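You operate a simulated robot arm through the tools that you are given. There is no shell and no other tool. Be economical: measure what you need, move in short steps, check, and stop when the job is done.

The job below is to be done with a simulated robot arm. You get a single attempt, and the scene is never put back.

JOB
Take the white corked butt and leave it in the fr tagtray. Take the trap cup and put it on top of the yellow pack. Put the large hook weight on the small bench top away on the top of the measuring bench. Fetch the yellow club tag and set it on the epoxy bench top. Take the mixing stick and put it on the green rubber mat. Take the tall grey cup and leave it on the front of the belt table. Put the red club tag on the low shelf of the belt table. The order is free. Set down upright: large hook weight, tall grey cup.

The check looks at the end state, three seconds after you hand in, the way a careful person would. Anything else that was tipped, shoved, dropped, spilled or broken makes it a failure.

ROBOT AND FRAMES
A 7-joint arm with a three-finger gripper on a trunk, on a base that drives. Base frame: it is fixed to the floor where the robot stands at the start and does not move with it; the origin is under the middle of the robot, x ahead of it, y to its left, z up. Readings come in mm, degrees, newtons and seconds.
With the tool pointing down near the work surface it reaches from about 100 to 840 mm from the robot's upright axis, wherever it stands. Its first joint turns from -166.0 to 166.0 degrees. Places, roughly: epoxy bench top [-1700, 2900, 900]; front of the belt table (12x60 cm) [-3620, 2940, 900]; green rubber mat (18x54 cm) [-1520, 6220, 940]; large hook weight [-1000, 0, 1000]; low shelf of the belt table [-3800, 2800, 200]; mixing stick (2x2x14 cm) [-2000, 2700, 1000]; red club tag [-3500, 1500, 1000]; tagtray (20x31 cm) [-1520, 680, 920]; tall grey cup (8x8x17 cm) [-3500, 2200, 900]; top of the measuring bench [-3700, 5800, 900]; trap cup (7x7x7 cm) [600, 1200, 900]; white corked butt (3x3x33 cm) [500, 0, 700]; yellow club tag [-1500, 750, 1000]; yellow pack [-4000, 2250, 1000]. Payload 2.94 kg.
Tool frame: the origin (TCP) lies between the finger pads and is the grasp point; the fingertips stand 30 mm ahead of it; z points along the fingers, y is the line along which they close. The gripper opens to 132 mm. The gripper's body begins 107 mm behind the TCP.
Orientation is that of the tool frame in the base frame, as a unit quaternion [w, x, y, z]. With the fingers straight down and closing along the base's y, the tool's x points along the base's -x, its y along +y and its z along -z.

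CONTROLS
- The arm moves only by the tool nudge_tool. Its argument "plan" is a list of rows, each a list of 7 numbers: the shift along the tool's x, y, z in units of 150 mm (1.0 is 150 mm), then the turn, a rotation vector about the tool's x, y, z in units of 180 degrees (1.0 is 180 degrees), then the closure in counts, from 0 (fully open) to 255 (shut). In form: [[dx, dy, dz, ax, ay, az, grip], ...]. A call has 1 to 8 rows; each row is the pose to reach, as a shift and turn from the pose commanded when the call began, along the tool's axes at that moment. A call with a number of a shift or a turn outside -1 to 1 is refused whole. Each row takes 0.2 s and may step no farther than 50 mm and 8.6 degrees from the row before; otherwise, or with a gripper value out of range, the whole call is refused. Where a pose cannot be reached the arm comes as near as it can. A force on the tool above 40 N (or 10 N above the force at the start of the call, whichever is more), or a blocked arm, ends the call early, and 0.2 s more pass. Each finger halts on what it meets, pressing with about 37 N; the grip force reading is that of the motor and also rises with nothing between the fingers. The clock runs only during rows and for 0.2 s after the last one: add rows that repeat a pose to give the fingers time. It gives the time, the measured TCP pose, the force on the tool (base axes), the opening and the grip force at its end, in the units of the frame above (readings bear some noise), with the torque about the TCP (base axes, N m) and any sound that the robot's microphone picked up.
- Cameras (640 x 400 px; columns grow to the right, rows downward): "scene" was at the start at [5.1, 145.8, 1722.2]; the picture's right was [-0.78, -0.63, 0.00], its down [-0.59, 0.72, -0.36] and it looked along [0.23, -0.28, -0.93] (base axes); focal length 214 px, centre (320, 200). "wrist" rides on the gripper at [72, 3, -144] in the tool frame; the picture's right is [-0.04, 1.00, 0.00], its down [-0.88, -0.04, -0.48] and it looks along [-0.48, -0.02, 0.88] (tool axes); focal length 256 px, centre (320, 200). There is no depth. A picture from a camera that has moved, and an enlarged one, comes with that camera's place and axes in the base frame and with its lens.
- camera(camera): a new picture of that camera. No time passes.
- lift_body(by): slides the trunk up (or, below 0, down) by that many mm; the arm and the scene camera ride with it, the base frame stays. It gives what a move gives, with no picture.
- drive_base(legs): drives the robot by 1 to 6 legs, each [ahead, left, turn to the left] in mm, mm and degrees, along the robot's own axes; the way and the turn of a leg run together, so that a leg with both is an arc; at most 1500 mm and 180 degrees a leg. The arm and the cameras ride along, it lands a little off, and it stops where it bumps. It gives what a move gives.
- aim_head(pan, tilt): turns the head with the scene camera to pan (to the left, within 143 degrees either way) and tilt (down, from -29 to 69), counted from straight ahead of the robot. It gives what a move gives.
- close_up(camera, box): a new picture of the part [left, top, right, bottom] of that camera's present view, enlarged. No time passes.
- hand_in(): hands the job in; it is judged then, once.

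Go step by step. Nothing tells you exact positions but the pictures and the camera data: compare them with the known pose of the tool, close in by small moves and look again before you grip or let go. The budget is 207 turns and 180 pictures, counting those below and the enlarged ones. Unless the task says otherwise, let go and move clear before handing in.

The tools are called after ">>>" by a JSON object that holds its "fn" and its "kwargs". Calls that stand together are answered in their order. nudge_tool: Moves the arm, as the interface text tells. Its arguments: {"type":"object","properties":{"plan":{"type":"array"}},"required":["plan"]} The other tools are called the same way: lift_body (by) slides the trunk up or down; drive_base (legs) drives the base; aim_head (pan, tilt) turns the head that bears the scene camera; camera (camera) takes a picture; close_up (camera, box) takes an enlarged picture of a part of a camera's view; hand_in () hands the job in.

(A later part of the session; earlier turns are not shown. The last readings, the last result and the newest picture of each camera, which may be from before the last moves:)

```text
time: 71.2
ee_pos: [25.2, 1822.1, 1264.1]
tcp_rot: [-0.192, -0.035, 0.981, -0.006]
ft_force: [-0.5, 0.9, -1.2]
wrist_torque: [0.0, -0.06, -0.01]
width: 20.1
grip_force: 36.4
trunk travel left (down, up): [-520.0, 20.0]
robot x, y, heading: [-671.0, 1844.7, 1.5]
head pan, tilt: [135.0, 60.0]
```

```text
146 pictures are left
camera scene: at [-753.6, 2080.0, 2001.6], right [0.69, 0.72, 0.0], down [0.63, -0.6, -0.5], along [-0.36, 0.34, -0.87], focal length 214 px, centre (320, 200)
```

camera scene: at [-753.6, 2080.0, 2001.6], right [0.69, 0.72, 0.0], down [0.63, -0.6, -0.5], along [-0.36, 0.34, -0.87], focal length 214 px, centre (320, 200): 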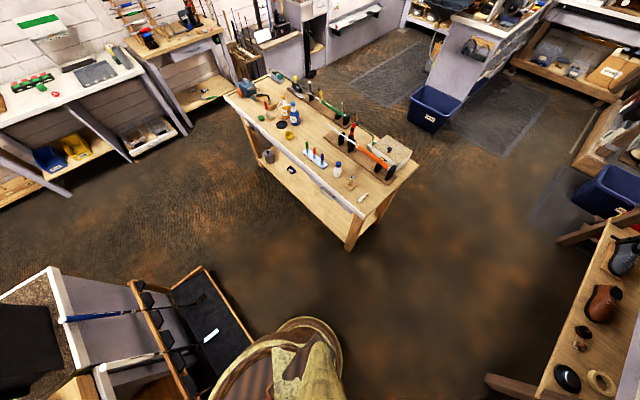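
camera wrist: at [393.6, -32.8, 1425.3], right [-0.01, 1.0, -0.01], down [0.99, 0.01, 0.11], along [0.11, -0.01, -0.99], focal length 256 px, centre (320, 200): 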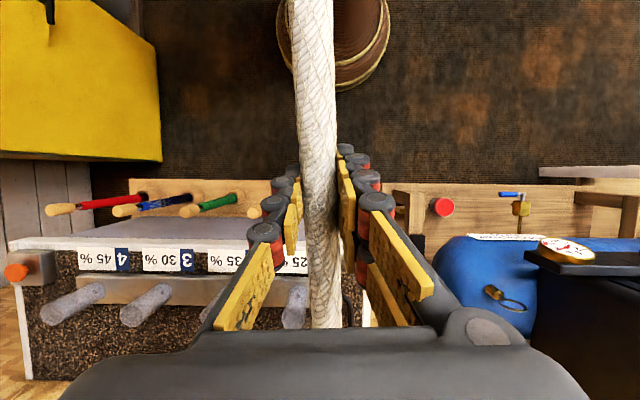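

The club rack on the floor at the bench end (outer edge y≈1620) was what I touched. I move away from it to y≈2150 and continue behind the bench.

>>> {"fn": "drive_base", "kwargs": {"legs": [[60, 0, 0], [0, 310, -1.4], [-850, 0, 0], [-850, 0, 0]]}}

>>> {"fn": "aim_head", "kwargs": {"pan": -60, "tilt": 60}}

>>> {"fn": "camera", "kwargs": {"camera": "scene"}}

```text
time: 82.1
ee_pos: [-1621.6, 2104.3, 1265.1]
tcp_rot: [-0.192, -0.016, 0.981, -0.003]
ft_force: [0.0, 1.1, -1.6]
wrist_torque: [0.02, -0.06, -0.03]
width: 19.9
grip_force: 37.2
trunk travel left (down, up): [-520.0, 20.0]
robot x, y, heading: [-2316.1, 2158.3, -0.7]
head pan, tilt: [135.0, 60.0]
```

```text
time: 85.0
ee_pos: [-1621.4, 2104.9, 1264.1]
tcp_rot: [-0.191, -0.016, 0.981, -0.003]
ft_force: [-1.0, 1.0, -0.7]
wrist_torque: [-0.02, -0.02, 0.01]
width: 20.0
grip_force: 36.9
trunk travel left (down, up): [-520.0, 20.0]
robot x, y, heading: [-2316.0, 2158.2, -1.0]
head pan, tilt: [-60.0, 60.0]
```

```text
145 pictures are left
camera scene: at [-2311.1, 2286.1, 2001.6], right [-0.87, -0.49, 0.0], down [-0.42, 0.76, -0.5], along [0.24, -0.44, -0.87], focal length 214 px, centre (320, 200)
```

scene: 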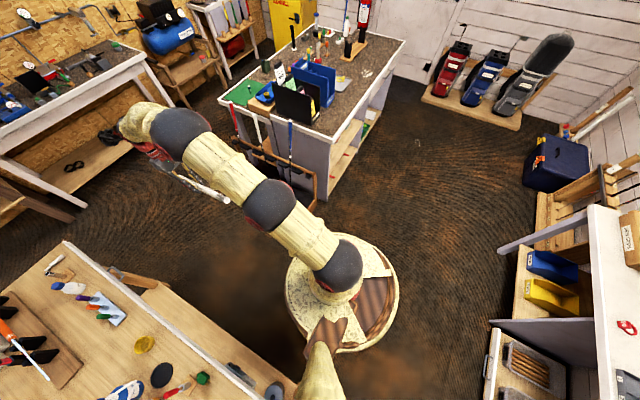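

>>> {"fn": "drive_base", "kwargs": {"legs": [[0, -1000, 0.9], [0, -400, 0]]}}

>>> {"fn": "camera", "kwargs": {"camera": "wrist"}}

>>> {"fn": "aim_head", "kwargs": {"pan": 25, "tilt": 55}}

>>> {"fn": "camera", "kwargs": {"camera": "scene"}}

```text
time: 92.3
ee_pos: [-1605.6, 712.3, 1264.7]
tcp_rot: [-0.192, -0.035, 0.981, -0.006]
ft_force: [0.5, -0.2, -1.5]
wrist_torque: [0.05, -0.03, -0.04]
width: 20.2
grip_force: 36.8
trunk travel left (down, up): [-520.0, 20.0]
robot x, y, heading: [-2301.7, 731.2, 1.4]
head pan, tilt: [-60.0, 60.0]
```

```text
144 pictures are left
camera wrist: at [-1617.5, 713.0, 1424.8], right [-0.03, 1.0, -0.01], down [0.99, 0.03, 0.11], along [0.11, -0.01, -0.99], focal length 256 px, centre (320, 200)
```

wrist: 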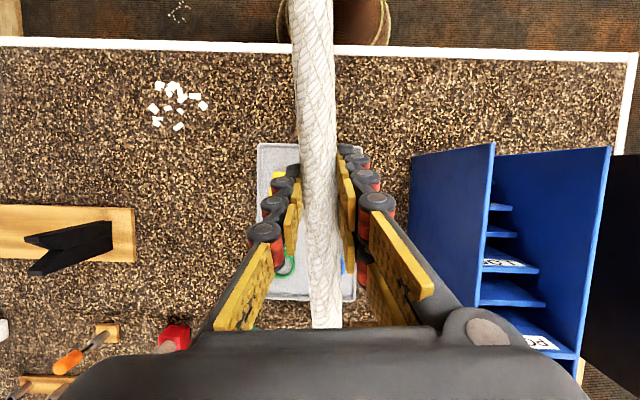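

```text
time: 93.9
ee_pos: [-1605.0, 711.1, 1264.6]
tcp_rot: [-0.192, -0.035, 0.981, -0.007]
ft_force: [0.8, 0.7, -0.9]
wrist_torque: [0.01, -0.04, -0.01]
width: 20.4
grip_force: 36.5
trunk travel left (down, up): [-520.0, 20.0]
robot x, y, heading: [-2302.8, 737.0, 1.1]
head pan, tilt: [25.0, 55.0]
```

```text
143 pictures are left
camera scene: at [-2272.4, 955.5, 2007.7], right [0.44, -0.9, 0.0], down [-0.73, -0.36, -0.57], along [0.51, 0.25, -0.82], focal length 214 px, centre (320, 200)
```

scene: 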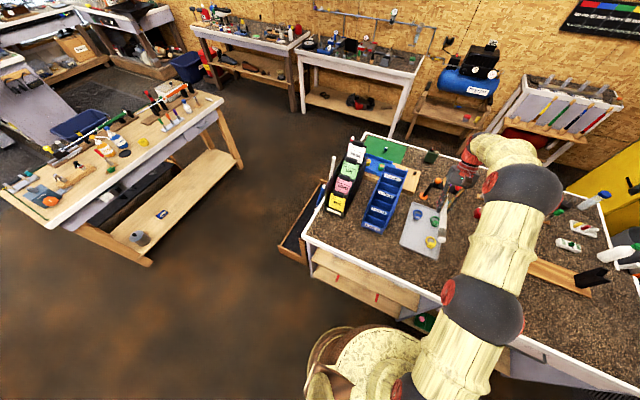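

>>> {"fn": "close_up", "kwargs": {"camera": "scene", "box": [370, 170, 480, 280]}}

>>> {"fn": "close_up", "kwargs": {"camera": "wrist", "box": [230, 120, 390, 320]}}

```text
3.64 times, centred on (425, 225) of scene
camera zoom: at [-2272.4, 955.5, 2007.7], right [0.44, -0.9, 0.0], down [-0.73, -0.36, -0.57], along [0.51, 0.25, -0.82], focal length 780 px, centre (-62, 109)
```

zoom: 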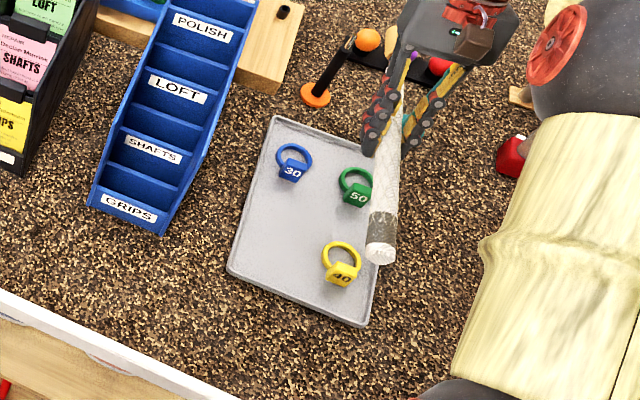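

```text
2.00 times, centred on (310, 220) of wrist
camera zoom: at [-1617.5, 714.0, 1424.8], right [-0.03, 1.0, -0.02], down [0.99, 0.03, 0.11], along [0.11, -0.01, -0.99], focal length 512 px, centre (340, 160)
```

zoom: 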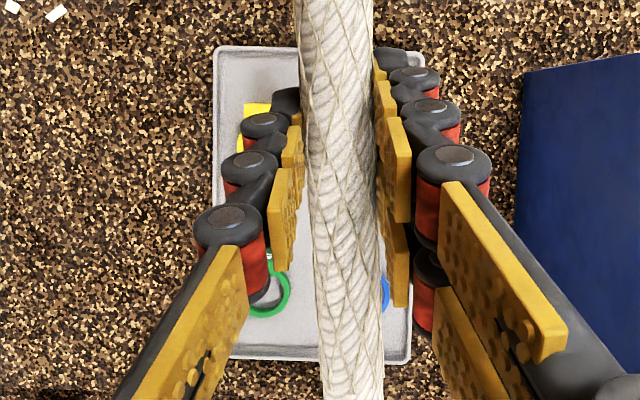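

The tray is centred near (−1510,690) with the free corridor between the blue "30" and green "50" tags; the butt is parallel to it. I bring it over and start lowering.

>>> {"fn": "nudge_tool", "kwargs": {"plan": [[-0.25, -0.06, -0.1, 0, 0, 0, 255], [-0.488, -0.118, -0.199, 0, 0, 0, 255]]}}

>>> {"fn": "drive_base", "kwargs": {"legs": [[45, 0, 0]]}}

>>> {"fn": "lift_body", "kwargs": {"by": -230}}

>>> {"fn": "camera", "kwargs": {"camera": "wrist"}}

>>> {"fn": "aim_head", "kwargs": {"pan": 15, "tilt": 55}}

>>> {"fn": "camera", "kwargs": {"camera": "scene"}}

```text
time: 94.5
ee_pos: [-1524.3, 698.0, 1261.5]
tcp_rot: [-0.193, -0.035, 0.981, -0.007]
ft_force: [0.7, -0.3, -0.8]
wrist_torque: [-0.01, 0.01, 0.02]
width: 19.9
grip_force: 37.1
trunk travel left (down, up): [-520.0, 20.0]
robot x, y, heading: [-2303.1, 738.2, 1.6]
head pan, tilt: [25.0, 55.0]
```

```text
time: 95.4
ee_pos: [-1477.4, 700.7, 1261.0]
tcp_rot: [-0.194, -0.035, 0.98, -0.006]
ft_force: [1.2, -0.8, -1.9]
wrist_torque: [0.01, 0.14, -0.02]
width: 20.2
grip_force: 37.0
trunk travel left (down, up): [-520.0, 20.0]
robot x, y, heading: [-2256.6, 739.0, 1.2]
head pan, tilt: [25.0, 55.0]
```

```text
time: 97.8
ee_pos: [-1479.5, 700.1, 1033.4]
tcp_rot: [-0.193, -0.034, 0.981, -0.005]
ft_force: [0.9, 0.5, -1.4]
wrist_torque: [-0.02, -0.08, 0.01]
width: 20.1
grip_force: 37.2
trunk travel left (down, up): [-290.0, 250.0]
robot x, y, heading: [-2257.7, 734.8, 1.4]
head pan, tilt: [25.0, 55.0]
```

```text
140 pictures are left
camera wrist: at [-1491.4, 702.8, 1194.3], right [-0.03, 1.0, -0.02], down [0.99, 0.03, 0.11], along [0.11, -0.01, -0.99], focal length 256 px, centre (320, 200)
```

wrist: 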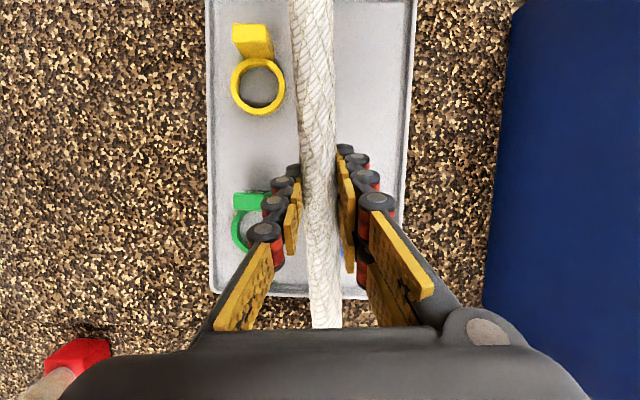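

```text
time: 98.6
ee_pos: [-1480.9, 700.3, 1032.9]
tcp_rot: [-0.192, -0.036, 0.981, -0.006]
ft_force: [0.8, -0.5, -0.4]
wrist_torque: [-0.01, -0.04, 0.01]
width: 19.9
grip_force: 36.7
trunk travel left (down, up): [-290.0, 250.0]
robot x, y, heading: [-2258.9, 738.0, 1.4]
head pan, tilt: [15.0, 55.0]
```

```text
139 pictures are left
camera scene: at [-2222.7, 945.0, 1777.7], right [0.28, -0.96, 0.0], down [-0.79, -0.23, -0.57], along [0.55, 0.16, -0.82], focal length 214 px, centre (320, 200)
```

scene: 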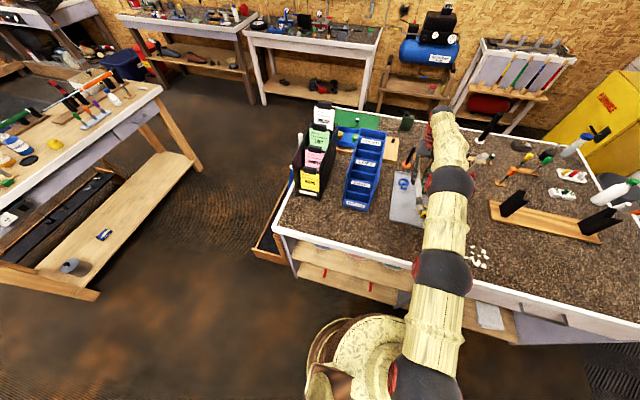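

>>> {"fn": "close_up", "kwargs": {"camera": "scene", "box": [375, 150, 445, 240]}}

>>> {"fn": "close_up", "kwargs": {"camera": "wrist", "box": [200, 160, 400, 310]}}

```text
4.44 times, centred on (410, 195) of scene
camera zoom: at [-2222.7, 945.0, 1777.7], right [0.28, -0.96, 0.0], down [-0.79, -0.23, -0.57], along [0.55, 0.16, -0.82], focal length 953 px, centre (-80, 222)
```

zoom: 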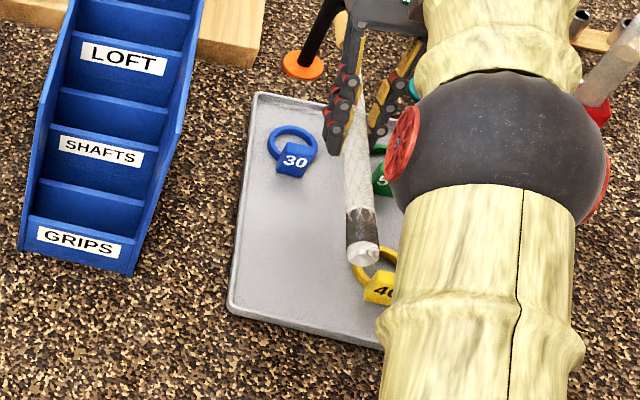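

```text
2.67 times, centred on (300, 235) of wrist
camera zoom: at [-1491.4, 702.8, 1193.9], right [-0.03, 1.0, -0.02], down [0.99, 0.03, 0.11], along [0.11, -0.01, -0.99], focal length 683 px, centre (373, 107)
```

zoom: 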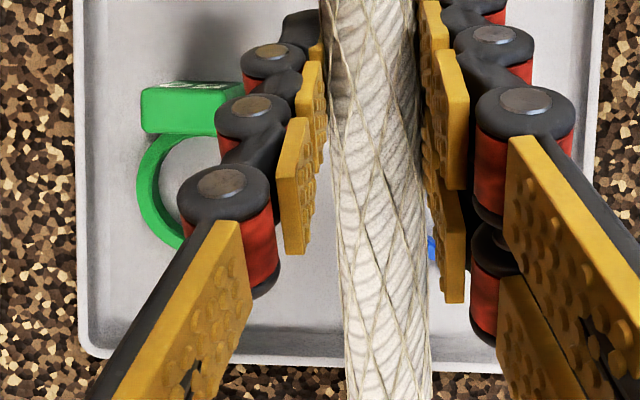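

>>> {"fn": "nudge_tool", "kwargs": {"plan": [[-0.02, -0.089, -0.008, 0, 0, 0, 255], [-0.02, -0.089, -0.008, 0, 0, 0, 255]]}}

>>> {"fn": "lift_body", "kwargs": {"by": -65}}

>>> {"fn": "camera", "kwargs": {"camera": "wrist"}}

>>> {"fn": "close_up", "kwargs": {"camera": "scene", "box": [375, 130, 445, 230]}}

```text
time: 99.2
ee_pos: [-1475.8, 687.2, 1033.3]
tcp_rot: [-0.193, -0.034, 0.981, -0.005]
ft_force: [-0.9, -0.1, -0.4]
wrist_torque: [-0.01, -0.01, 0.02]
width: 20.3
grip_force: 36.7
trunk travel left (down, up): [-290.0, 250.0]
robot x, y, heading: [-2260.0, 738.8, 1.5]
head pan, tilt: [15.0, 55.0]
```

```text
time: 100.2
ee_pos: [-1475.6, 687.1, 968.5]
tcp_rot: [-0.192, -0.035, 0.981, -0.007]
ft_force: [-0.4, -0.3, -1.3]
wrist_torque: [0.0, -0.02, 0.02]
width: 19.8
grip_force: 37.2
trunk travel left (down, up): [-225.0, 315.0]
robot x, y, heading: [-2259.5, 736.3, 1.5]
head pan, tilt: [15.0, 55.0]
```

```text
136 pictures are left
camera wrist: at [-1487.7, 690.0, 1129.8], right [-0.03, 1.0, -0.02], down [0.99, 0.03, 0.11], along [0.11, -0.01, -0.99], focal length 256 px, centre (320, 200)
```

wrist: 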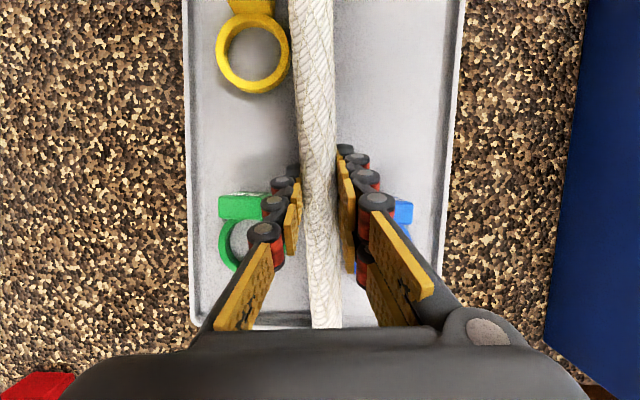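

```text
4.00 times, centred on (410, 180) of scene
camera zoom: at [-2223.0, 945.0, 1712.8], right [0.28, -0.96, 0.0], down [-0.79, -0.23, -0.57], along [0.55, 0.16, -0.82], focal length 858 px, centre (-40, 280)
```

zoom: 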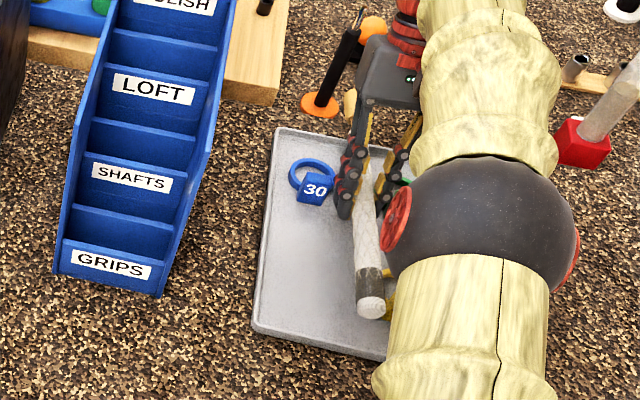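

>>> {"fn": "nudge_tool", "kwargs": {"plan": [[-0.031, -0.027, 0.078, 0, 0, 0, 255], [-0.061, -0.027, 0.155, 0, 0, 0, 255], [-0.072, -0.027, 0.18, 0, 0, 0, 255]]}}

>>> {"fn": "camera", "kwargs": {"camera": "wrist"}}

>>> {"fn": "close_up", "kwargs": {"camera": "scene", "box": [375, 130, 445, 230]}}

```text
time: 100.8
ee_pos: [-1474.6, 682.6, 959.6]
tcp_rot: [-0.186, -0.036, 0.982, -0.007]
ft_force: [-6.3, -0.5, 15.4]
wrist_torque: [0.23, 0.01, 0.07]
width: 20.0
grip_force: 36.9
trunk travel left (down, up): [-225.0, 315.0]
robot x, y, heading: [-2259.5, 734.3, 1.5]
head pan, tilt: [15.0, 55.0]
stopped in row 3: the force on the tool passed its limit at 51 N (the readings are from after the stop); the commanded pose is now the measured one
```

```text
134 pictures are left
camera wrist: at [-1488.5, 687.3, 1119.1], right [-0.03, 1.0, -0.02], down [0.99, 0.03, 0.12], along [0.12, -0.01, -0.99], focal length 256 px, centre (320, 200)
```

wrist: 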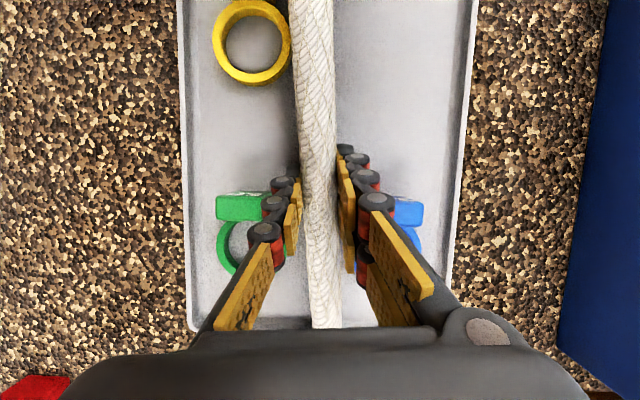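

```text
4.00 times, centred on (410, 180) of scene
camera zoom: at [-2225.6, 945.1, 1712.8], right [0.28, -0.96, 0.0], down [-0.79, -0.23, -0.57], along [0.55, 0.16, -0.82], focal length 858 px, centre (-40, 280)
```

zoom: 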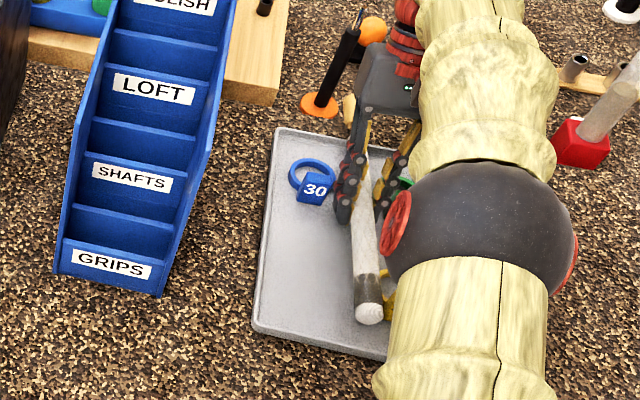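

Fingertips now touch the tray floor, with the butt just above its rims in the free corridor. I ease up 2 mm and open slowly, just a little.

>>> {"fn": "nudge_tool", "kwargs": {"plan": [[0.005, 0, -0.012, 0, 0, 0, 255], [0.005, 0, -0.012, 0, 0, 0, 214], [0.005, 0, -0.012, 0, 0, 0, 206], [0.005, 0, -0.012, 0, 0, 0, 198], [0.005, 0, -0.012, 0, 0, 0, 190], [0.005, 0, -0.012, 0, 0, 0, 182], [0.005, 0, -0.012, 0, 0, 0, 176]]}}

>>> {"fn": "camera", "kwargs": {"camera": "wrist"}}

>>> {"fn": "close_up", "kwargs": {"camera": "scene", "box": [375, 130, 445, 230]}}

```text
time: 102.4
ee_pos: [-1476.4, 684.6, 956.4]
tcp_rot: [-0.188, -0.035, 0.981, -0.007]
ft_force: [-3.2, 0.3, 7.3]
wrist_torque: [0.15, 0.02, 0.05]
width: 43.4
grip_force: 0.5
trunk travel left (down, up): [-225.0, 315.0]
robot x, y, heading: [-2257.0, 735.5, 1.3]
head pan, tilt: [15.0, 55.0]
```

```text
132 pictures are left
camera wrist: at [-1488.5, 687.3, 1116.2], right [-0.03, 1.0, -0.02], down [0.99, 0.03, 0.12], along [0.12, -0.01, -0.99], focal length 256 px, centre (320, 200)
```

wrist: 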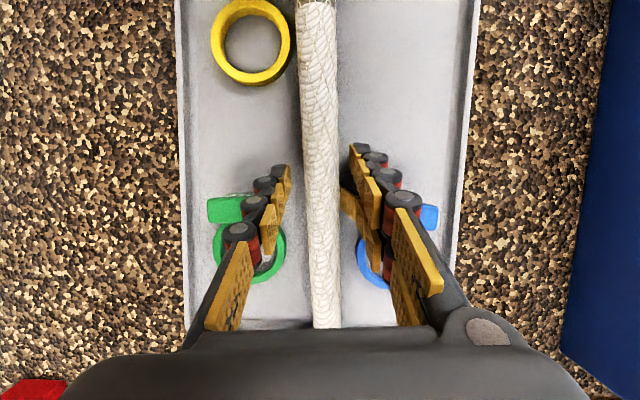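

```text
4.00 times, centred on (410, 180) of scene
camera zoom: at [-2224.0, 945.1, 1712.6], right [0.28, -0.96, 0.0], down [-0.79, -0.23, -0.57], along [0.55, 0.16, -0.82], focal length 858 px, centre (-40, 280)
```

zoom: 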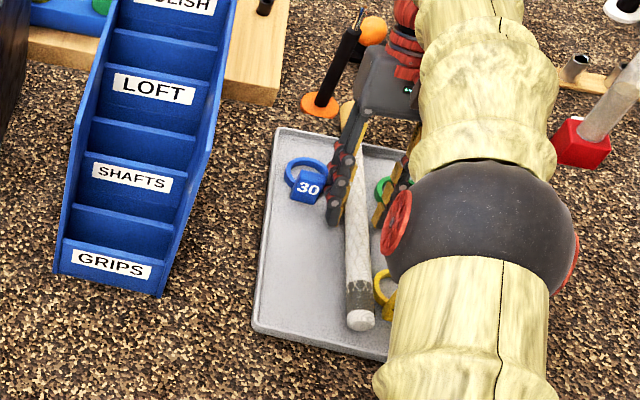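

The butt lies in the tray. I lift straight out without opening further.

>>> {"fn": "nudge_tool", "kwargs": {"plan": [[0.05, 0, -0.124, 0, 0, 0, 176], [0.145, 0, -0.372, 0, 0, 0, 176], [0.25, 0, -0.64, 0, 0, 0, 176]]}}

>>> {"fn": "lift_body", "kwargs": {"by": 100}}

>>> {"fn": "camera", "kwargs": {"camera": "wrist"}}

```text
time: 103.2
ee_pos: [-1475.1, 680.9, 1061.3]
tcp_rot: [-0.189, -0.035, 0.981, -0.007]
ft_force: [-0.2, -0.2, -0.1]
wrist_torque: [-0.03, 0.04, 0.0]
width: 40.9
grip_force: 0.0
trunk travel left (down, up): [-225.0, 315.0]
robot x, y, heading: [-2256.6, 735.7, 1.1]
head pan, tilt: [15.0, 55.0]
```

```text
time: 104.5
ee_pos: [-1474.0, 681.9, 1160.9]
tcp_rot: [-0.188, -0.036, 0.982, -0.006]
ft_force: [-0.6, -0.1, 1.1]
wrist_torque: [0.02, -0.01, 0.0]
width: 40.9
grip_force: 0.0
trunk travel left (down, up): [-325.0, 215.0]
robot x, y, heading: [-2255.1, 735.5, 1.5]
head pan, tilt: [15.0, 55.0]
```

```text
130 pictures are left
camera wrist: at [-1487.1, 685.2, 1321.6], right [-0.03, 1.0, -0.02], down [0.99, 0.03, 0.12], along [0.12, -0.01, -0.99], focal length 256 px, centre (320, 200)
```

wrist: 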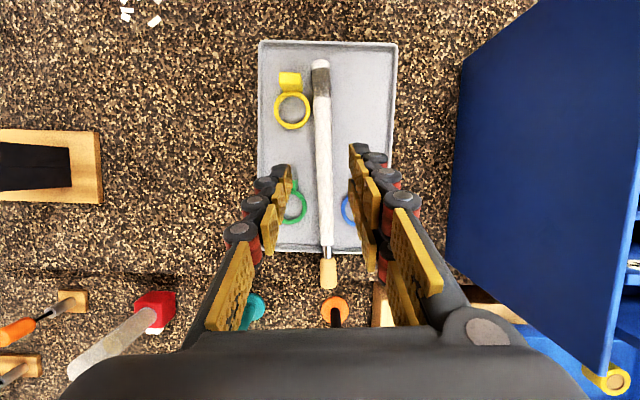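

The butt overhangs the far rim by about 5 cm, so I will regrasp it a bit nearer and slide it ~22 mm towards me, to centre it.

>>> {"fn": "nudge_tool", "kwargs": {"plan": [[0.123, 0.03, 0.049, 0, 0, 0, 176], [0.123, 0.03, 0.049, 0, 0, 0, 176]]}}

>>> {"fn": "lift_body", "kwargs": {"by": -170}}

>>> {"fn": "camera", "kwargs": {"camera": "wrist"}}

```text
time: 105.1
ee_pos: [-1491.4, 684.2, 1159.5]
tcp_rot: [-0.189, -0.035, 0.981, -0.007]
ft_force: [0.1, -0.3, -0.5]
wrist_torque: [0.01, 0.03, 0.0]
width: 40.7
grip_force: 0.0
trunk travel left (down, up): [-325.0, 215.0]
robot x, y, heading: [-2257.3, 735.8, 1.4]
head pan, tilt: [15.0, 55.0]
```

```text
time: 107.1
ee_pos: [-1494.3, 684.5, 992.8]
tcp_rot: [-0.187, -0.035, 0.982, -0.006]
ft_force: [0.2, 0.1, -0.1]
wrist_torque: [-0.01, 0.0, 0.0]
width: 40.9
grip_force: 0.0
trunk travel left (down, up): [-155.0, 385.0]
robot x, y, heading: [-2257.2, 735.2, 1.4]
head pan, tilt: [15.0, 55.0]
```

```text
129 pictures are left
camera wrist: at [-1506.6, 687.3, 1152.4], right [-0.03, 1.0, -0.02], down [0.99, 0.03, 0.12], along [0.12, -0.01, -0.99], focal length 256 px, centre (320, 200)
```

wrist: 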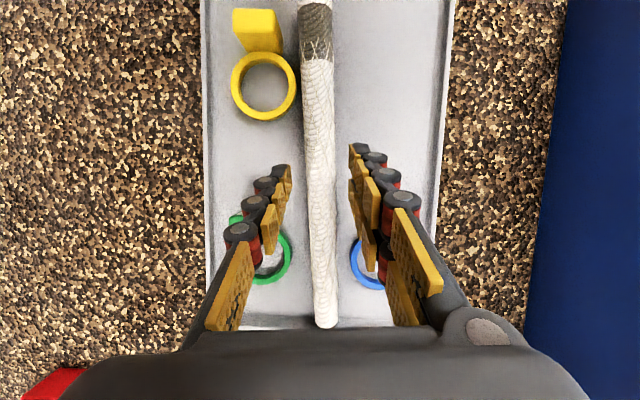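

>>> {"fn": "nudge_tool", "kwargs": {"plan": [[-0.039, 0, 0.099, 0, 0, 0, 176], [-0.079, 0, 0.198, 0, 0, 0, 176], [-0.079, 0, 0.198, 0, 0, 0, 255], [-0.079, 0, 0.198, 0, 0, 0, 255], [-0.079, 0, 0.198, 0, 0, 0, 255]]}}

>>> {"fn": "nudge_tool", "kwargs": {"plan": [[0.012, 0, -0.031, 0, 0, 0, 255], [0.075, 0, -0.01, 0, 0, 0, 255], [0.149, 0, 0.023, 0, 0, 0, 255], [0.149, 0, 0.023, 0, 0, 0, 255]]}}

>>> {"fn": "camera", "kwargs": {"camera": "wrist"}}

```text
time: 108.3
ee_pos: [-1492.2, 684.4, 959.6]
tcp_rot: [-0.188, -0.035, 0.981, -0.007]
ft_force: [0.2, 1.2, 0.6]
wrist_torque: [0.0, -0.01, -0.04]
width: 22.4
grip_force: 30.8
trunk travel left (down, up): [-155.0, 385.0]
robot x, y, heading: [-2257.5, 737.7, 1.4]
head pan, tilt: [15.0, 55.0]
```

```text
time: 109.3
ee_pos: [-1515.1, 684.2, 964.9]
tcp_rot: [-0.187, -0.036, 0.982, -0.007]
ft_force: [0.0, -0.7, -1.1]
wrist_torque: [0.0, 0.01, -0.01]
width: 22.2
grip_force: 37.0
trunk travel left (down, up): [-155.0, 385.0]
robot x, y, heading: [-2255.4, 738.8, 1.2]
head pan, tilt: [15.0, 55.0]
```

```text
128 pictures are left
camera wrist: at [-1527.9, 686.5, 1124.4], right [-0.03, 1.0, -0.02], down [0.99, 0.03, 0.12], along [0.12, -0.01, -0.99], focal length 256 px, centre (320, 200)
```

wrist: 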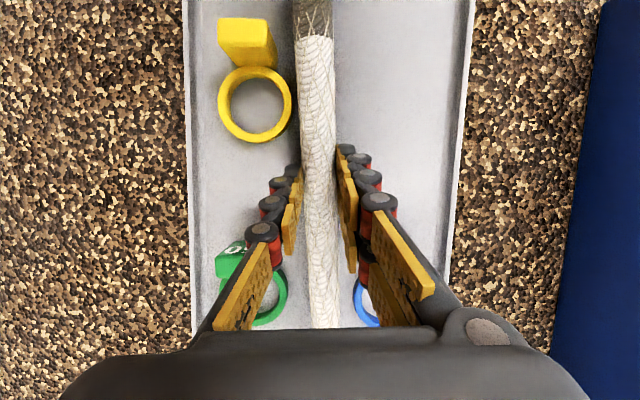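

>>> {"fn": "nudge_tool", "kwargs": {"plan": [[-0.012, 0, 0.031, 0, 0, 0, 255], [-0.012, 0, 0.031, 0, 0, 0, 210], [-0.012, 0, 0.031, 0, 0, 0, 200], [-0.012, 0, 0.031, 0, 0, 0, 190], [-0.012, 0, 0.031, 0, 0, 0, 176]]}}

>>> {"fn": "nudge_tool", "kwargs": {"plan": [[0.05, 0, -0.124, 0, 0, 0, 176], [0.145, 0, -0.372, 0, 0, 0, 176], [0.25, 0, -0.64, 0, 0, 0, 176]]}}

>>> {"fn": "lift_body", "kwargs": {"by": 100}}

>>> {"fn": "camera", "kwargs": {"camera": "wrist"}}

>>> {"fn": "close_up", "kwargs": {"camera": "scene", "box": [375, 130, 445, 230]}}

```text
time: 110.5
ee_pos: [-1516.7, 684.2, 959.2]
tcp_rot: [-0.187, -0.034, 0.982, -0.007]
ft_force: [-0.1, 0.0, 0.6]
wrist_torque: [-0.02, -0.03, -0.04]
width: 41.1
grip_force: 0.0
trunk travel left (down, up): [-155.0, 385.0]
robot x, y, heading: [-2258.0, 735.9, 1.6]
head pan, tilt: [15.0, 55.0]
```

```text
time: 111.3
ee_pos: [-1516.1, 684.7, 1061.3]
tcp_rot: [-0.188, -0.036, 0.981, -0.007]
ft_force: [0.5, -0.1, -0.3]
wrist_torque: [-0.05, 0.01, -0.01]
width: 41.2
grip_force: 0.1
trunk travel left (down, up): [-155.0, 385.0]
robot x, y, heading: [-2258.0, 735.6, 1.5]
head pan, tilt: [15.0, 55.0]
```

```text
time: 112.6
ee_pos: [-1515.0, 685.9, 1161.1]
tcp_rot: [-0.189, -0.034, 0.981, -0.007]
ft_force: [-0.4, 0.8, 0.3]
wrist_torque: [0.0, 0.03, 0.01]
width: 40.8
grip_force: 0.0
trunk travel left (down, up): [-255.0, 285.0]
robot x, y, heading: [-2259.6, 738.0, 1.5]
head pan, tilt: [15.0, 55.0]
```

```text
127 pictures are left
camera wrist: at [-1528.7, 687.9, 1321.3], right [-0.03, 1.0, -0.02], down [0.99, 0.03, 0.12], along [0.12, -0.01, -0.99], focal length 256 px, centre (320, 200)
```

wrist: 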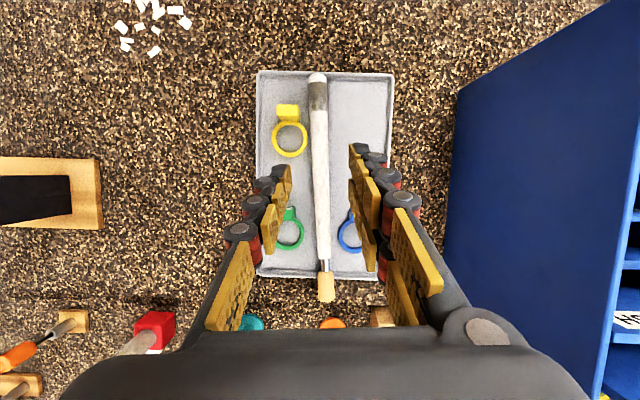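

```text
4.00 times, centred on (410, 180) of scene
camera zoom: at [-2222.8, 945.0, 1742.5], right [0.28, -0.96, 0.0], down [-0.79, -0.23, -0.57], along [0.55, 0.16, -0.82], focal length 858 px, centre (-40, 280)
```

zoom: 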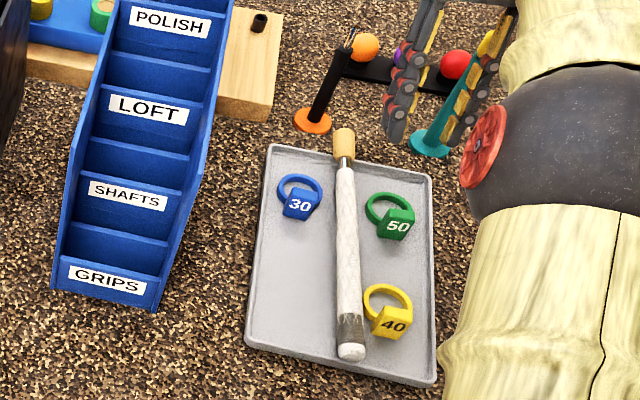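

The butt lies well in the tray. Next the yellow tag: I make the tool vertical and yaw 90° so the fingers can close on its block along x (one finger in the ring).

>>> {"fn": "nudge_tool", "kwargs": {"plan": [[0, 0, 0, 0, -0.045, 0, 176], [0, 0, 0, 0, -0.09, 0, 176], [0, 0, 0, 0, -0.12, 0, 176]]}}

>>> {"fn": "nudge_tool", "kwargs": {"plan": [[0, 0, 0, 0, 0, 0.045, 150], [0, 0, 0, 0, 0, 0.09, 150], [0, 0, 0, 0, 0, 0.135, 150], [0, 0, 0, 0, 0, 0.18, 150], [0, 0, 0, 0, 0, 0.225, 150], [0, 0, 0, 0, 0, 0.25, 150]]}}

>>> {"fn": "nudge_tool", "kwargs": {"plan": [[0, 0, 0, 0, 0, 0.045, 150], [0, 0, 0, 0, 0, 0.09, 150], [0, 0, 0, 0, 0, 0.135, 150], [0, 0, 0, 0, 0, 0.18, 150], [0, 0, 0, 0, 0, 0.225, 150], [0, 0, 0, 0, 0, 0.25, 150]]}}

>>> {"fn": "camera", "kwargs": {"camera": "wrist"}}

```text
time: 113.4
ee_pos: [-1516.7, 685.9, 1160.4]
tcp_rot: [0.001, -0.036, 0.999, 0.0]
ft_force: [1.1, 0.4, -0.4]
wrist_torque: [0.01, 0.02, 0.06]
width: 41.1
grip_force: 0.0
trunk travel left (down, up): [-255.0, 285.0]
robot x, y, heading: [-2258.1, 735.5, 1.3]
head pan, tilt: [15.0, 55.0]
```

```text
time: 114.8
ee_pos: [-1517.0, 684.7, 1161.4]
tcp_rot: [0.001, 0.349, 0.937, 0.0]
ft_force: [-0.2, 0.1, 0.1]
wrist_torque: [-0.01, -0.02, 0.02]
width: 54.3
grip_force: 0.1
trunk travel left (down, up): [-255.0, 285.0]
robot x, y, heading: [-2256.4, 735.7, 1.5]
head pan, tilt: [15.0, 55.0]
```

```text
time: 116.2
ee_pos: [-1516.5, 685.2, 1161.7]
tcp_rot: [0.0, 0.682, 0.731, 0.0]
ft_force: [-0.6, 0.8, 0.0]
wrist_torque: [0.0, 0.04, 0.0]
width: 54.4
grip_force: 0.2
trunk travel left (down, up): [-255.0, 285.0]
robot x, y, heading: [-2256.2, 734.5, 1.4]
head pan, tilt: [15.0, 55.0]
```

```text
125 pictures are left
camera wrist: at [-1516.4, 758.6, 1305.4], right [1.0, 0.03, 0.0], down [0.02, -0.88, 0.48], along [0.01, -0.48, -0.88], focal length 256 px, centre (320, 200)
```

wrist: 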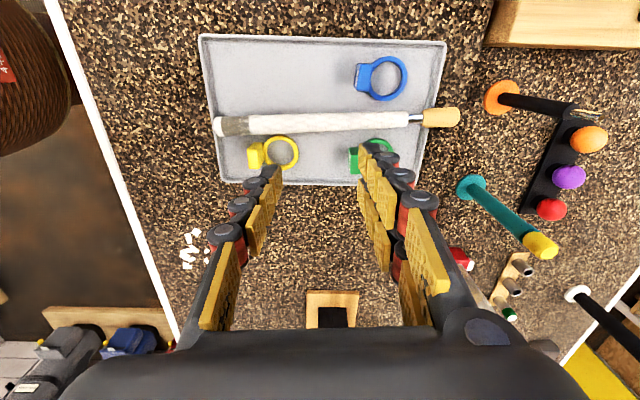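

>>> {"fn": "nudge_tool", "kwargs": {"plan": [[-0.12, -0.25, 0, 0, 0, 0, 150], [-0.24, -0.5, 0, 0, 0, 0, 150], [-0.303, -0.635, 0, 0, 0, 0, 150]]}}

>>> {"fn": "lift_body", "kwargs": {"by": -130}}

>>> {"fn": "camera", "kwargs": {"camera": "wrist"}}

```text
time: 117.0
ee_pos: [-1608.2, 634.2, 1162.1]
tcp_rot: [0.0, 0.681, 0.732, 0.001]
ft_force: [0.2, 0.2, -0.6]
wrist_torque: [-0.02, -0.02, -0.01]
width: 54.5
grip_force: 0.1
trunk travel left (down, up): [-255.0, 285.0]
robot x, y, heading: [-2257.9, 738.8, 1.6]
head pan, tilt: [15.0, 55.0]
```

```text
time: 118.6
ee_pos: [-1608.7, 635.0, 1033.6]
tcp_rot: [0.0, 0.681, 0.732, 0.0]
ft_force: [1.0, -0.5, -0.7]
wrist_torque: [0.0, -0.01, 0.01]
width: 54.3
grip_force: 0.1
trunk travel left (down, up): [-125.0, 415.0]
robot x, y, heading: [-2261.6, 736.1, 1.6]
head pan, tilt: [15.0, 55.0]
```

```text
124 pictures are left
camera wrist: at [-1608.8, 707.1, 1177.1], right [1.0, 0.03, 0.0], down [0.02, -0.88, 0.48], along [0.01, -0.48, -0.88], focal length 256 px, centre (320, 200)
```

wrist: 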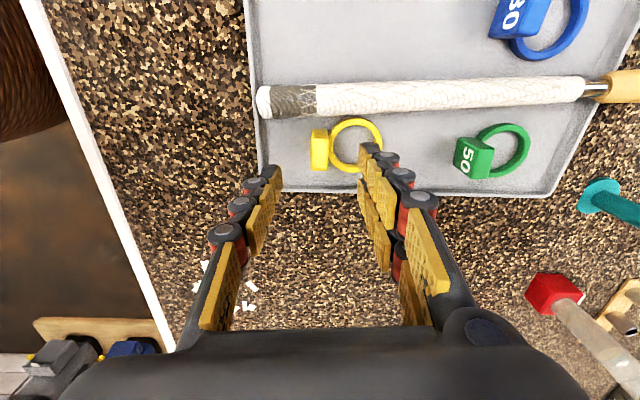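

>>> {"fn": "nudge_tool", "kwargs": {"plan": [[0, 0, 0.2, 0, 0, 0, 150], [0, 0, 0.36, 0, 0, 0, 150]]}}

>>> {"fn": "camera", "kwargs": {"camera": "wrist"}}

```text
time: 119.2
ee_pos: [-1609.5, 636.0, 980.9]
tcp_rot: [0.0, 0.681, 0.732, -0.001]
ft_force: [-0.7, 0.0, -0.3]
wrist_torque: [0.0, 0.01, -0.03]
width: 54.2
grip_force: 0.1
trunk travel left (down, up): [-125.0, 415.0]
robot x, y, heading: [-2257.6, 739.1, 1.4]
head pan, tilt: [15.0, 55.0]
```

```text
123 pictures are left
camera wrist: at [-1609.2, 709.1, 1124.6], right [1.0, 0.03, 0.0], down [0.02, -0.88, 0.48], along [0.01, -0.48, -0.88], focal length 256 px, centre (320, 200)
```

wrist: 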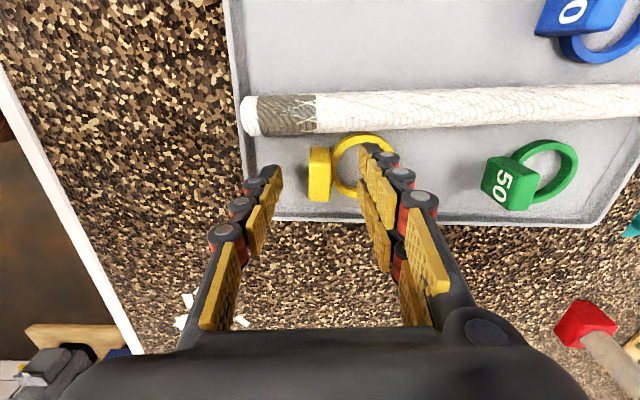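

>>> {"fn": "nudge_tool", "kwargs": {"plan": [[0, 0, 0.06, 0, 0, 0, 150], [0, 0, 0.1, 0, 0, 0, 150], [0, 0, 0.1, 0, 0, 0, 255], [0, 0, 0.1, 0, 0, 0, 255], [0, 0, 0.1, 0, 0, 0, 255], [0, 0, 0.1, 0, 0, 0, 255]]}}

>>> {"fn": "camera", "kwargs": {"camera": "wrist"}}

```text
time: 120.6
ee_pos: [-1609.8, 634.1, 966.3]
tcp_rot: [0.0, 0.681, 0.732, 0.001]
ft_force: [-0.3, -0.4, -0.1]
wrist_torque: [0.0, 0.01, 0.0]
width: 14.8
grip_force: 26.3
trunk travel left (down, up): [-125.0, 415.0]
robot x, y, heading: [-2257.2, 738.3, 1.3]
head pan, tilt: [15.0, 55.0]
```

```text
122 pictures are left
camera wrist: at [-1609.5, 707.7, 1109.3], right [1.0, 0.03, 0.0], down [0.03, -0.88, 0.48], along [0.01, -0.48, -0.88], focal length 256 px, centre (320, 200)
```

wrist: 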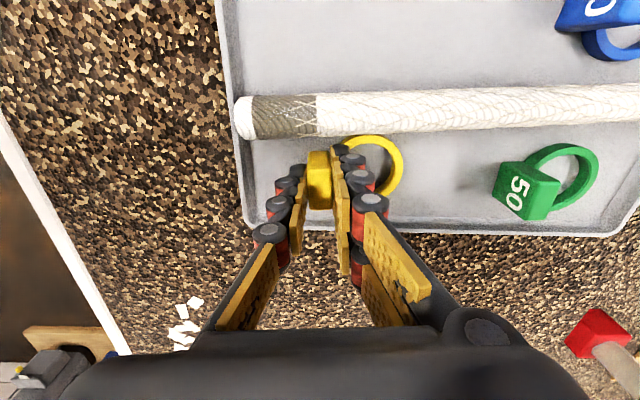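

>>> {"fn": "nudge_tool", "kwargs": {"plan": [[0, 0, -0.1, 0, 0, 0, 255], [0, 0, -0.3, 0, 0, 0, 255], [0, 0, -0.6, 0, 0, 0, 255]]}}

>>> {"fn": "lift_body", "kwargs": {"by": 280}}

>>> {"fn": "camera", "kwargs": {"camera": "wrist"}}

>>> {"fn": "aim_head", "kwargs": {"pan": 90, "tilt": 40}}

>>> {"fn": "camera", "kwargs": {"camera": "scene"}}

```text
time: 121.4
ee_pos: [-1605.1, 635.9, 1057.1]
tcp_rot: [0.0, 0.681, 0.732, -0.001]
ft_force: [-0.3, -0.3, -0.3]
wrist_torque: [0.01, 0.0, -0.01]
width: 14.9
grip_force: 37.0
trunk travel left (down, up): [-125.0, 415.0]
robot x, y, heading: [-2259.7, 736.9, 1.4]
head pan, tilt: [15.0, 55.0]
```

```text
time: 124.2
ee_pos: [-1605.0, 636.4, 1336.1]
tcp_rot: [0.001, 0.681, 0.732, 0.0]
ft_force: [-0.7, -0.1, -0.3]
wrist_torque: [-0.02, 0.02, 0.01]
width: 14.6
grip_force: 37.3
trunk travel left (down, up): [-405.0, 135.0]
robot x, y, heading: [-2258.4, 736.1, 1.4]
head pan, tilt: [15.0, 55.0]
```

```text
121 pictures are left
camera wrist: at [-1604.9, 709.7, 1480.1], right [1.0, 0.03, 0.0], down [0.03, -0.88, 0.48], along [0.01, -0.48, -0.88], focal length 256 px, centre (320, 200)
```

wrist: 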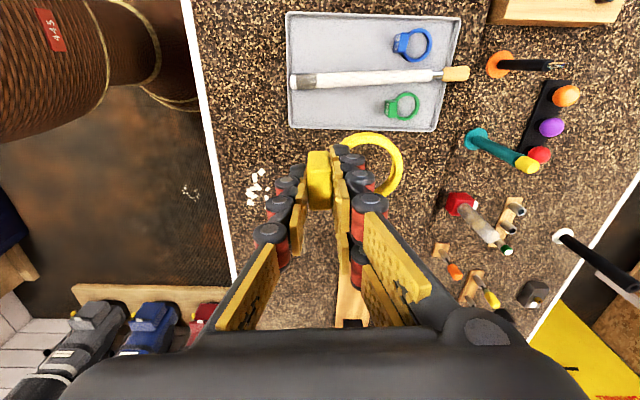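

```text
time: 125.7
ee_pos: [-1605.6, 636.5, 1336.4]
tcp_rot: [0.0, 0.681, 0.732, 0.001]
ft_force: [-0.6, -0.4, 0.1]
wrist_torque: [-0.02, 0.02, 0.01]
width: 14.6
grip_force: 36.7
trunk travel left (down, up): [-405.0, 135.0]
robot x, y, heading: [-2257.6, 735.3, 1.4]
head pan, tilt: [90.0, 40.0]
```

```text
120 pictures are left
camera scene: at [-2294.4, 1009.6, 1913.4], right [1.0, 0.02, 0.0], down [0.02, -0.64, -0.77], along [-0.02, 0.77, -0.64], focal length 214 px, centre (320, 200)
```

scene: 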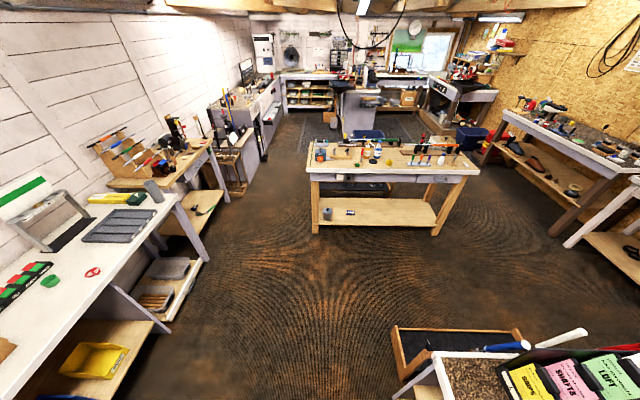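

Yellow tag is held; butt lies fine in the tray. I drive to the epoxy bench (centre) and turn to face it.

>>> {"fn": "drive_base", "kwargs": {"legs": [[-50, 0, 0], [0, 1250, 0], [250, 0, 88.6]]}}

>>> {"fn": "aim_head", "kwargs": {"pan": 0, "tilt": 50}}

>>> {"fn": "camera", "kwargs": {"camera": "scene"}}

>>> {"fn": "camera", "kwargs": {"camera": "wrist"}}

```text
time: 136.2
ee_pos: [-2104.8, 2781.1, 1336.3]
tcp_rot: [0.0, -0.044, 0.999, 0.0]
ft_force: [-0.5, -0.1, -0.7]
wrist_torque: [-0.02, -0.01, -0.07]
width: 14.7
grip_force: 36.8
trunk travel left (down, up): [-405.0, 135.0]
robot x, y, heading: [-2194.9, 2124.5, 92.1]
head pan, tilt: [90.0, 40.0]
cut short: leg 3
```

```text
time: 137.9
ee_pos: [-2104.0, 2783.5, 1336.4]
tcp_rot: [0.0, -0.044, 0.999, 0.0]
ft_force: [-0.2, -0.1, -0.4]
wrist_torque: [0.01, -0.01, -0.01]
width: 14.8
grip_force: 37.1
trunk travel left (down, up): [-405.0, 135.0]
robot x, y, heading: [-2193.7, 2120.7, 92.5]
head pan, tilt: [0.0, 50.0]
```

```text
119 pictures are left
camera scene: at [-2386.1, 2165.8, 1899.2], right [1.0, 0.04, 0.0], down [0.03, -0.77, -0.64], along [-0.03, 0.64, -0.77], focal length 214 px, centre (320, 200)
```

scene: 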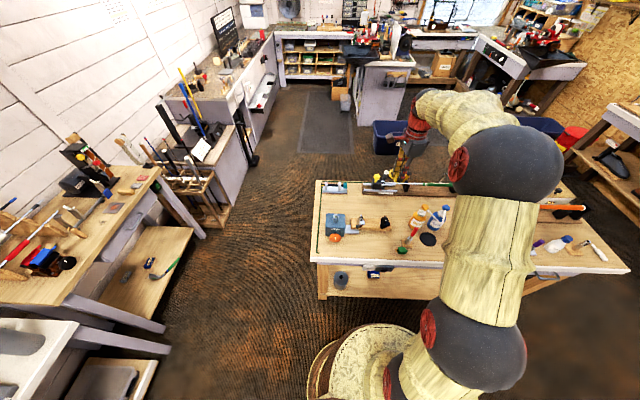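

```text
118 pictures are left
camera wrist: at [-2175.1, 2779.8, 1480.3], right [-0.04, 1.0, 0.0], down [0.88, 0.04, 0.48], along [0.48, 0.02, -0.88], focal length 256 px, centre (320, 200)
```

wrist: 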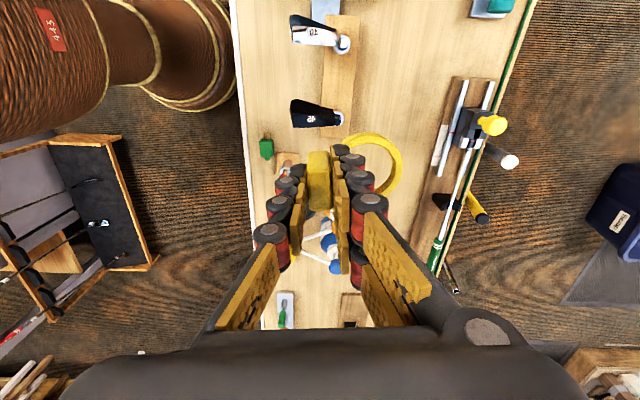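

>>> {"fn": "close_up", "kwargs": {"camera": "scene", "box": [300, 160, 460, 280]}}

>>> {"fn": "close_up", "kwargs": {"camera": "scene", "box": [500, 180, 640, 285]}}

>>> {"fn": "close_up", "kwargs": {"camera": "wrist", "box": [230, 0, 530, 340]}}

```text
3.33 times, centred on (380, 220) of scene
camera zoom: at [-2386.1, 2165.8, 1899.2], right [1.0, 0.04, 0.0], down [0.03, -0.77, -0.64], along [-0.03, 0.64, -0.77], focal length 715 px, centre (120, 133)
```

zoom: 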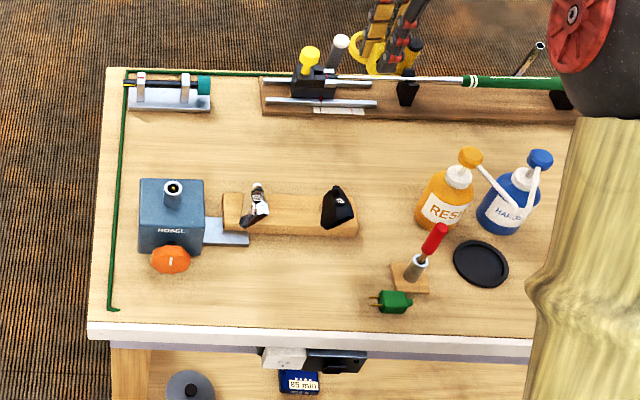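

```text
3.81 times, centred on (570, 232) of scene
camera zoom: at [-2386.1, 2165.8, 1899.2], right [1.0, 0.04, 0.0], down [0.03, -0.77, -0.64], along [-0.03, 0.64, -0.77], focal length 817 px, centre (-632, 76)
```

zoom: 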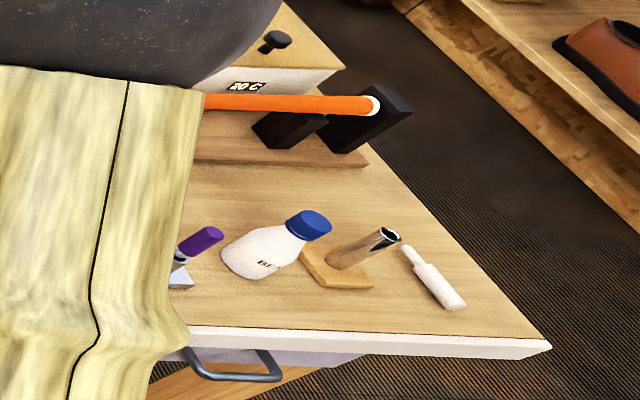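

```text
1.18 times, centred on (380, 170) of wrist
camera zoom: at [-2175.1, 2779.8, 1480.3], right [-0.04, 1.0, 0.0], down [0.88, 0.04, 0.48], along [0.48, 0.02, -0.88], focal length 301 px, centre (249, 235)
```

zoom: 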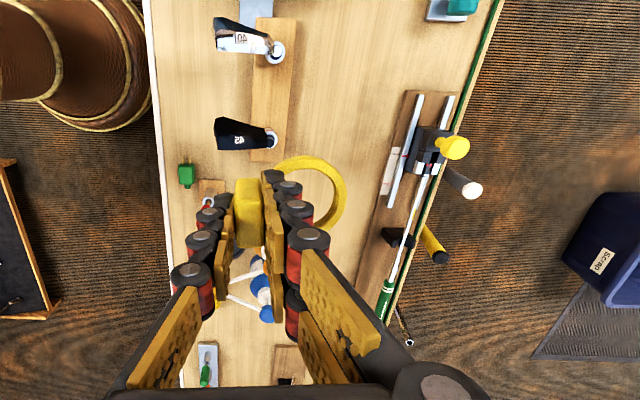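

Mixing stick is the red-topped one in a tube holder at about (−1953,2727). I set the tag on the free front zone at about (−2118,2688).

>>> {"fn": "nudge_tool", "kwargs": {"plan": [[0.05, -0.21, 0, 0, 0, 0, 255], [0.1, -0.42, 0, 0, 0, 0, 255], [0.15, -0.636, 0, 0, 0, 0, 255]]}}

>>> {"fn": "lift_body", "kwargs": {"by": -280}}

>>> {"fn": "camera", "kwargs": {"camera": "wrist"}}

>>> {"fn": "camera", "kwargs": {"camera": "scene"}}

```text
time: 138.7
ee_pos: [-2118.9, 2682.1, 1341.1]
tcp_rot: [0.0, -0.043, 0.999, 0.0]
ft_force: [-0.6, -0.2, -0.3]
wrist_torque: [0.05, -0.01, 0.01]
width: 14.9
grip_force: 37.3
trunk travel left (down, up): [-405.0, 135.0]
robot x, y, heading: [-2195.0, 2129.5, 92.3]
head pan, tilt: [0.0, 50.0]
```

```text
time: 141.4
ee_pos: [-2119.7, 2683.5, 1066.3]
tcp_rot: [0.002, -0.044, 0.999, 0.005]
ft_force: [-4.1, -6.2, 20.2]
wrist_torque: [0.59, -0.3, 0.04]
width: 14.9
grip_force: 37.0
trunk travel left (down, up): [-125.0, 415.0]
robot x, y, heading: [-2190.3, 2128.4, 92.1]
head pan, tilt: [0.0, 50.0]
stopped: the force on the tool passed its limit at 42 N (the readings are from after the stop); the commanded pose is now the measured one
```

```text
114 pictures are left
camera wrist: at [-2190.5, 2679.1, 1210.0], right [-0.05, 1.0, 0.01], down [0.88, 0.03, 0.48], along [0.48, 0.03, -0.88], focal length 256 px, centre (320, 200)
```

wrist: 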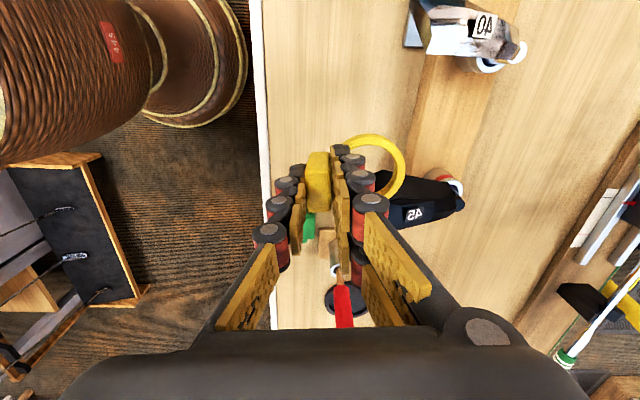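

```text
113 pictures are left
camera scene: at [-2386.9, 2162.8, 1619.4], right [1.0, 0.04, 0.0], down [0.03, -0.76, -0.64], along [-0.03, 0.64, -0.77], focal length 214 px, centre (320, 200)
```

scene: 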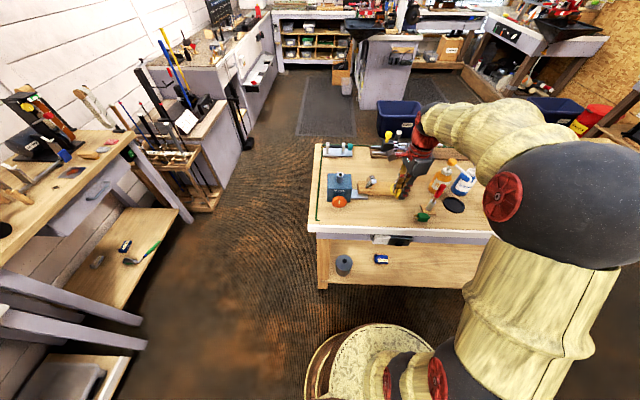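

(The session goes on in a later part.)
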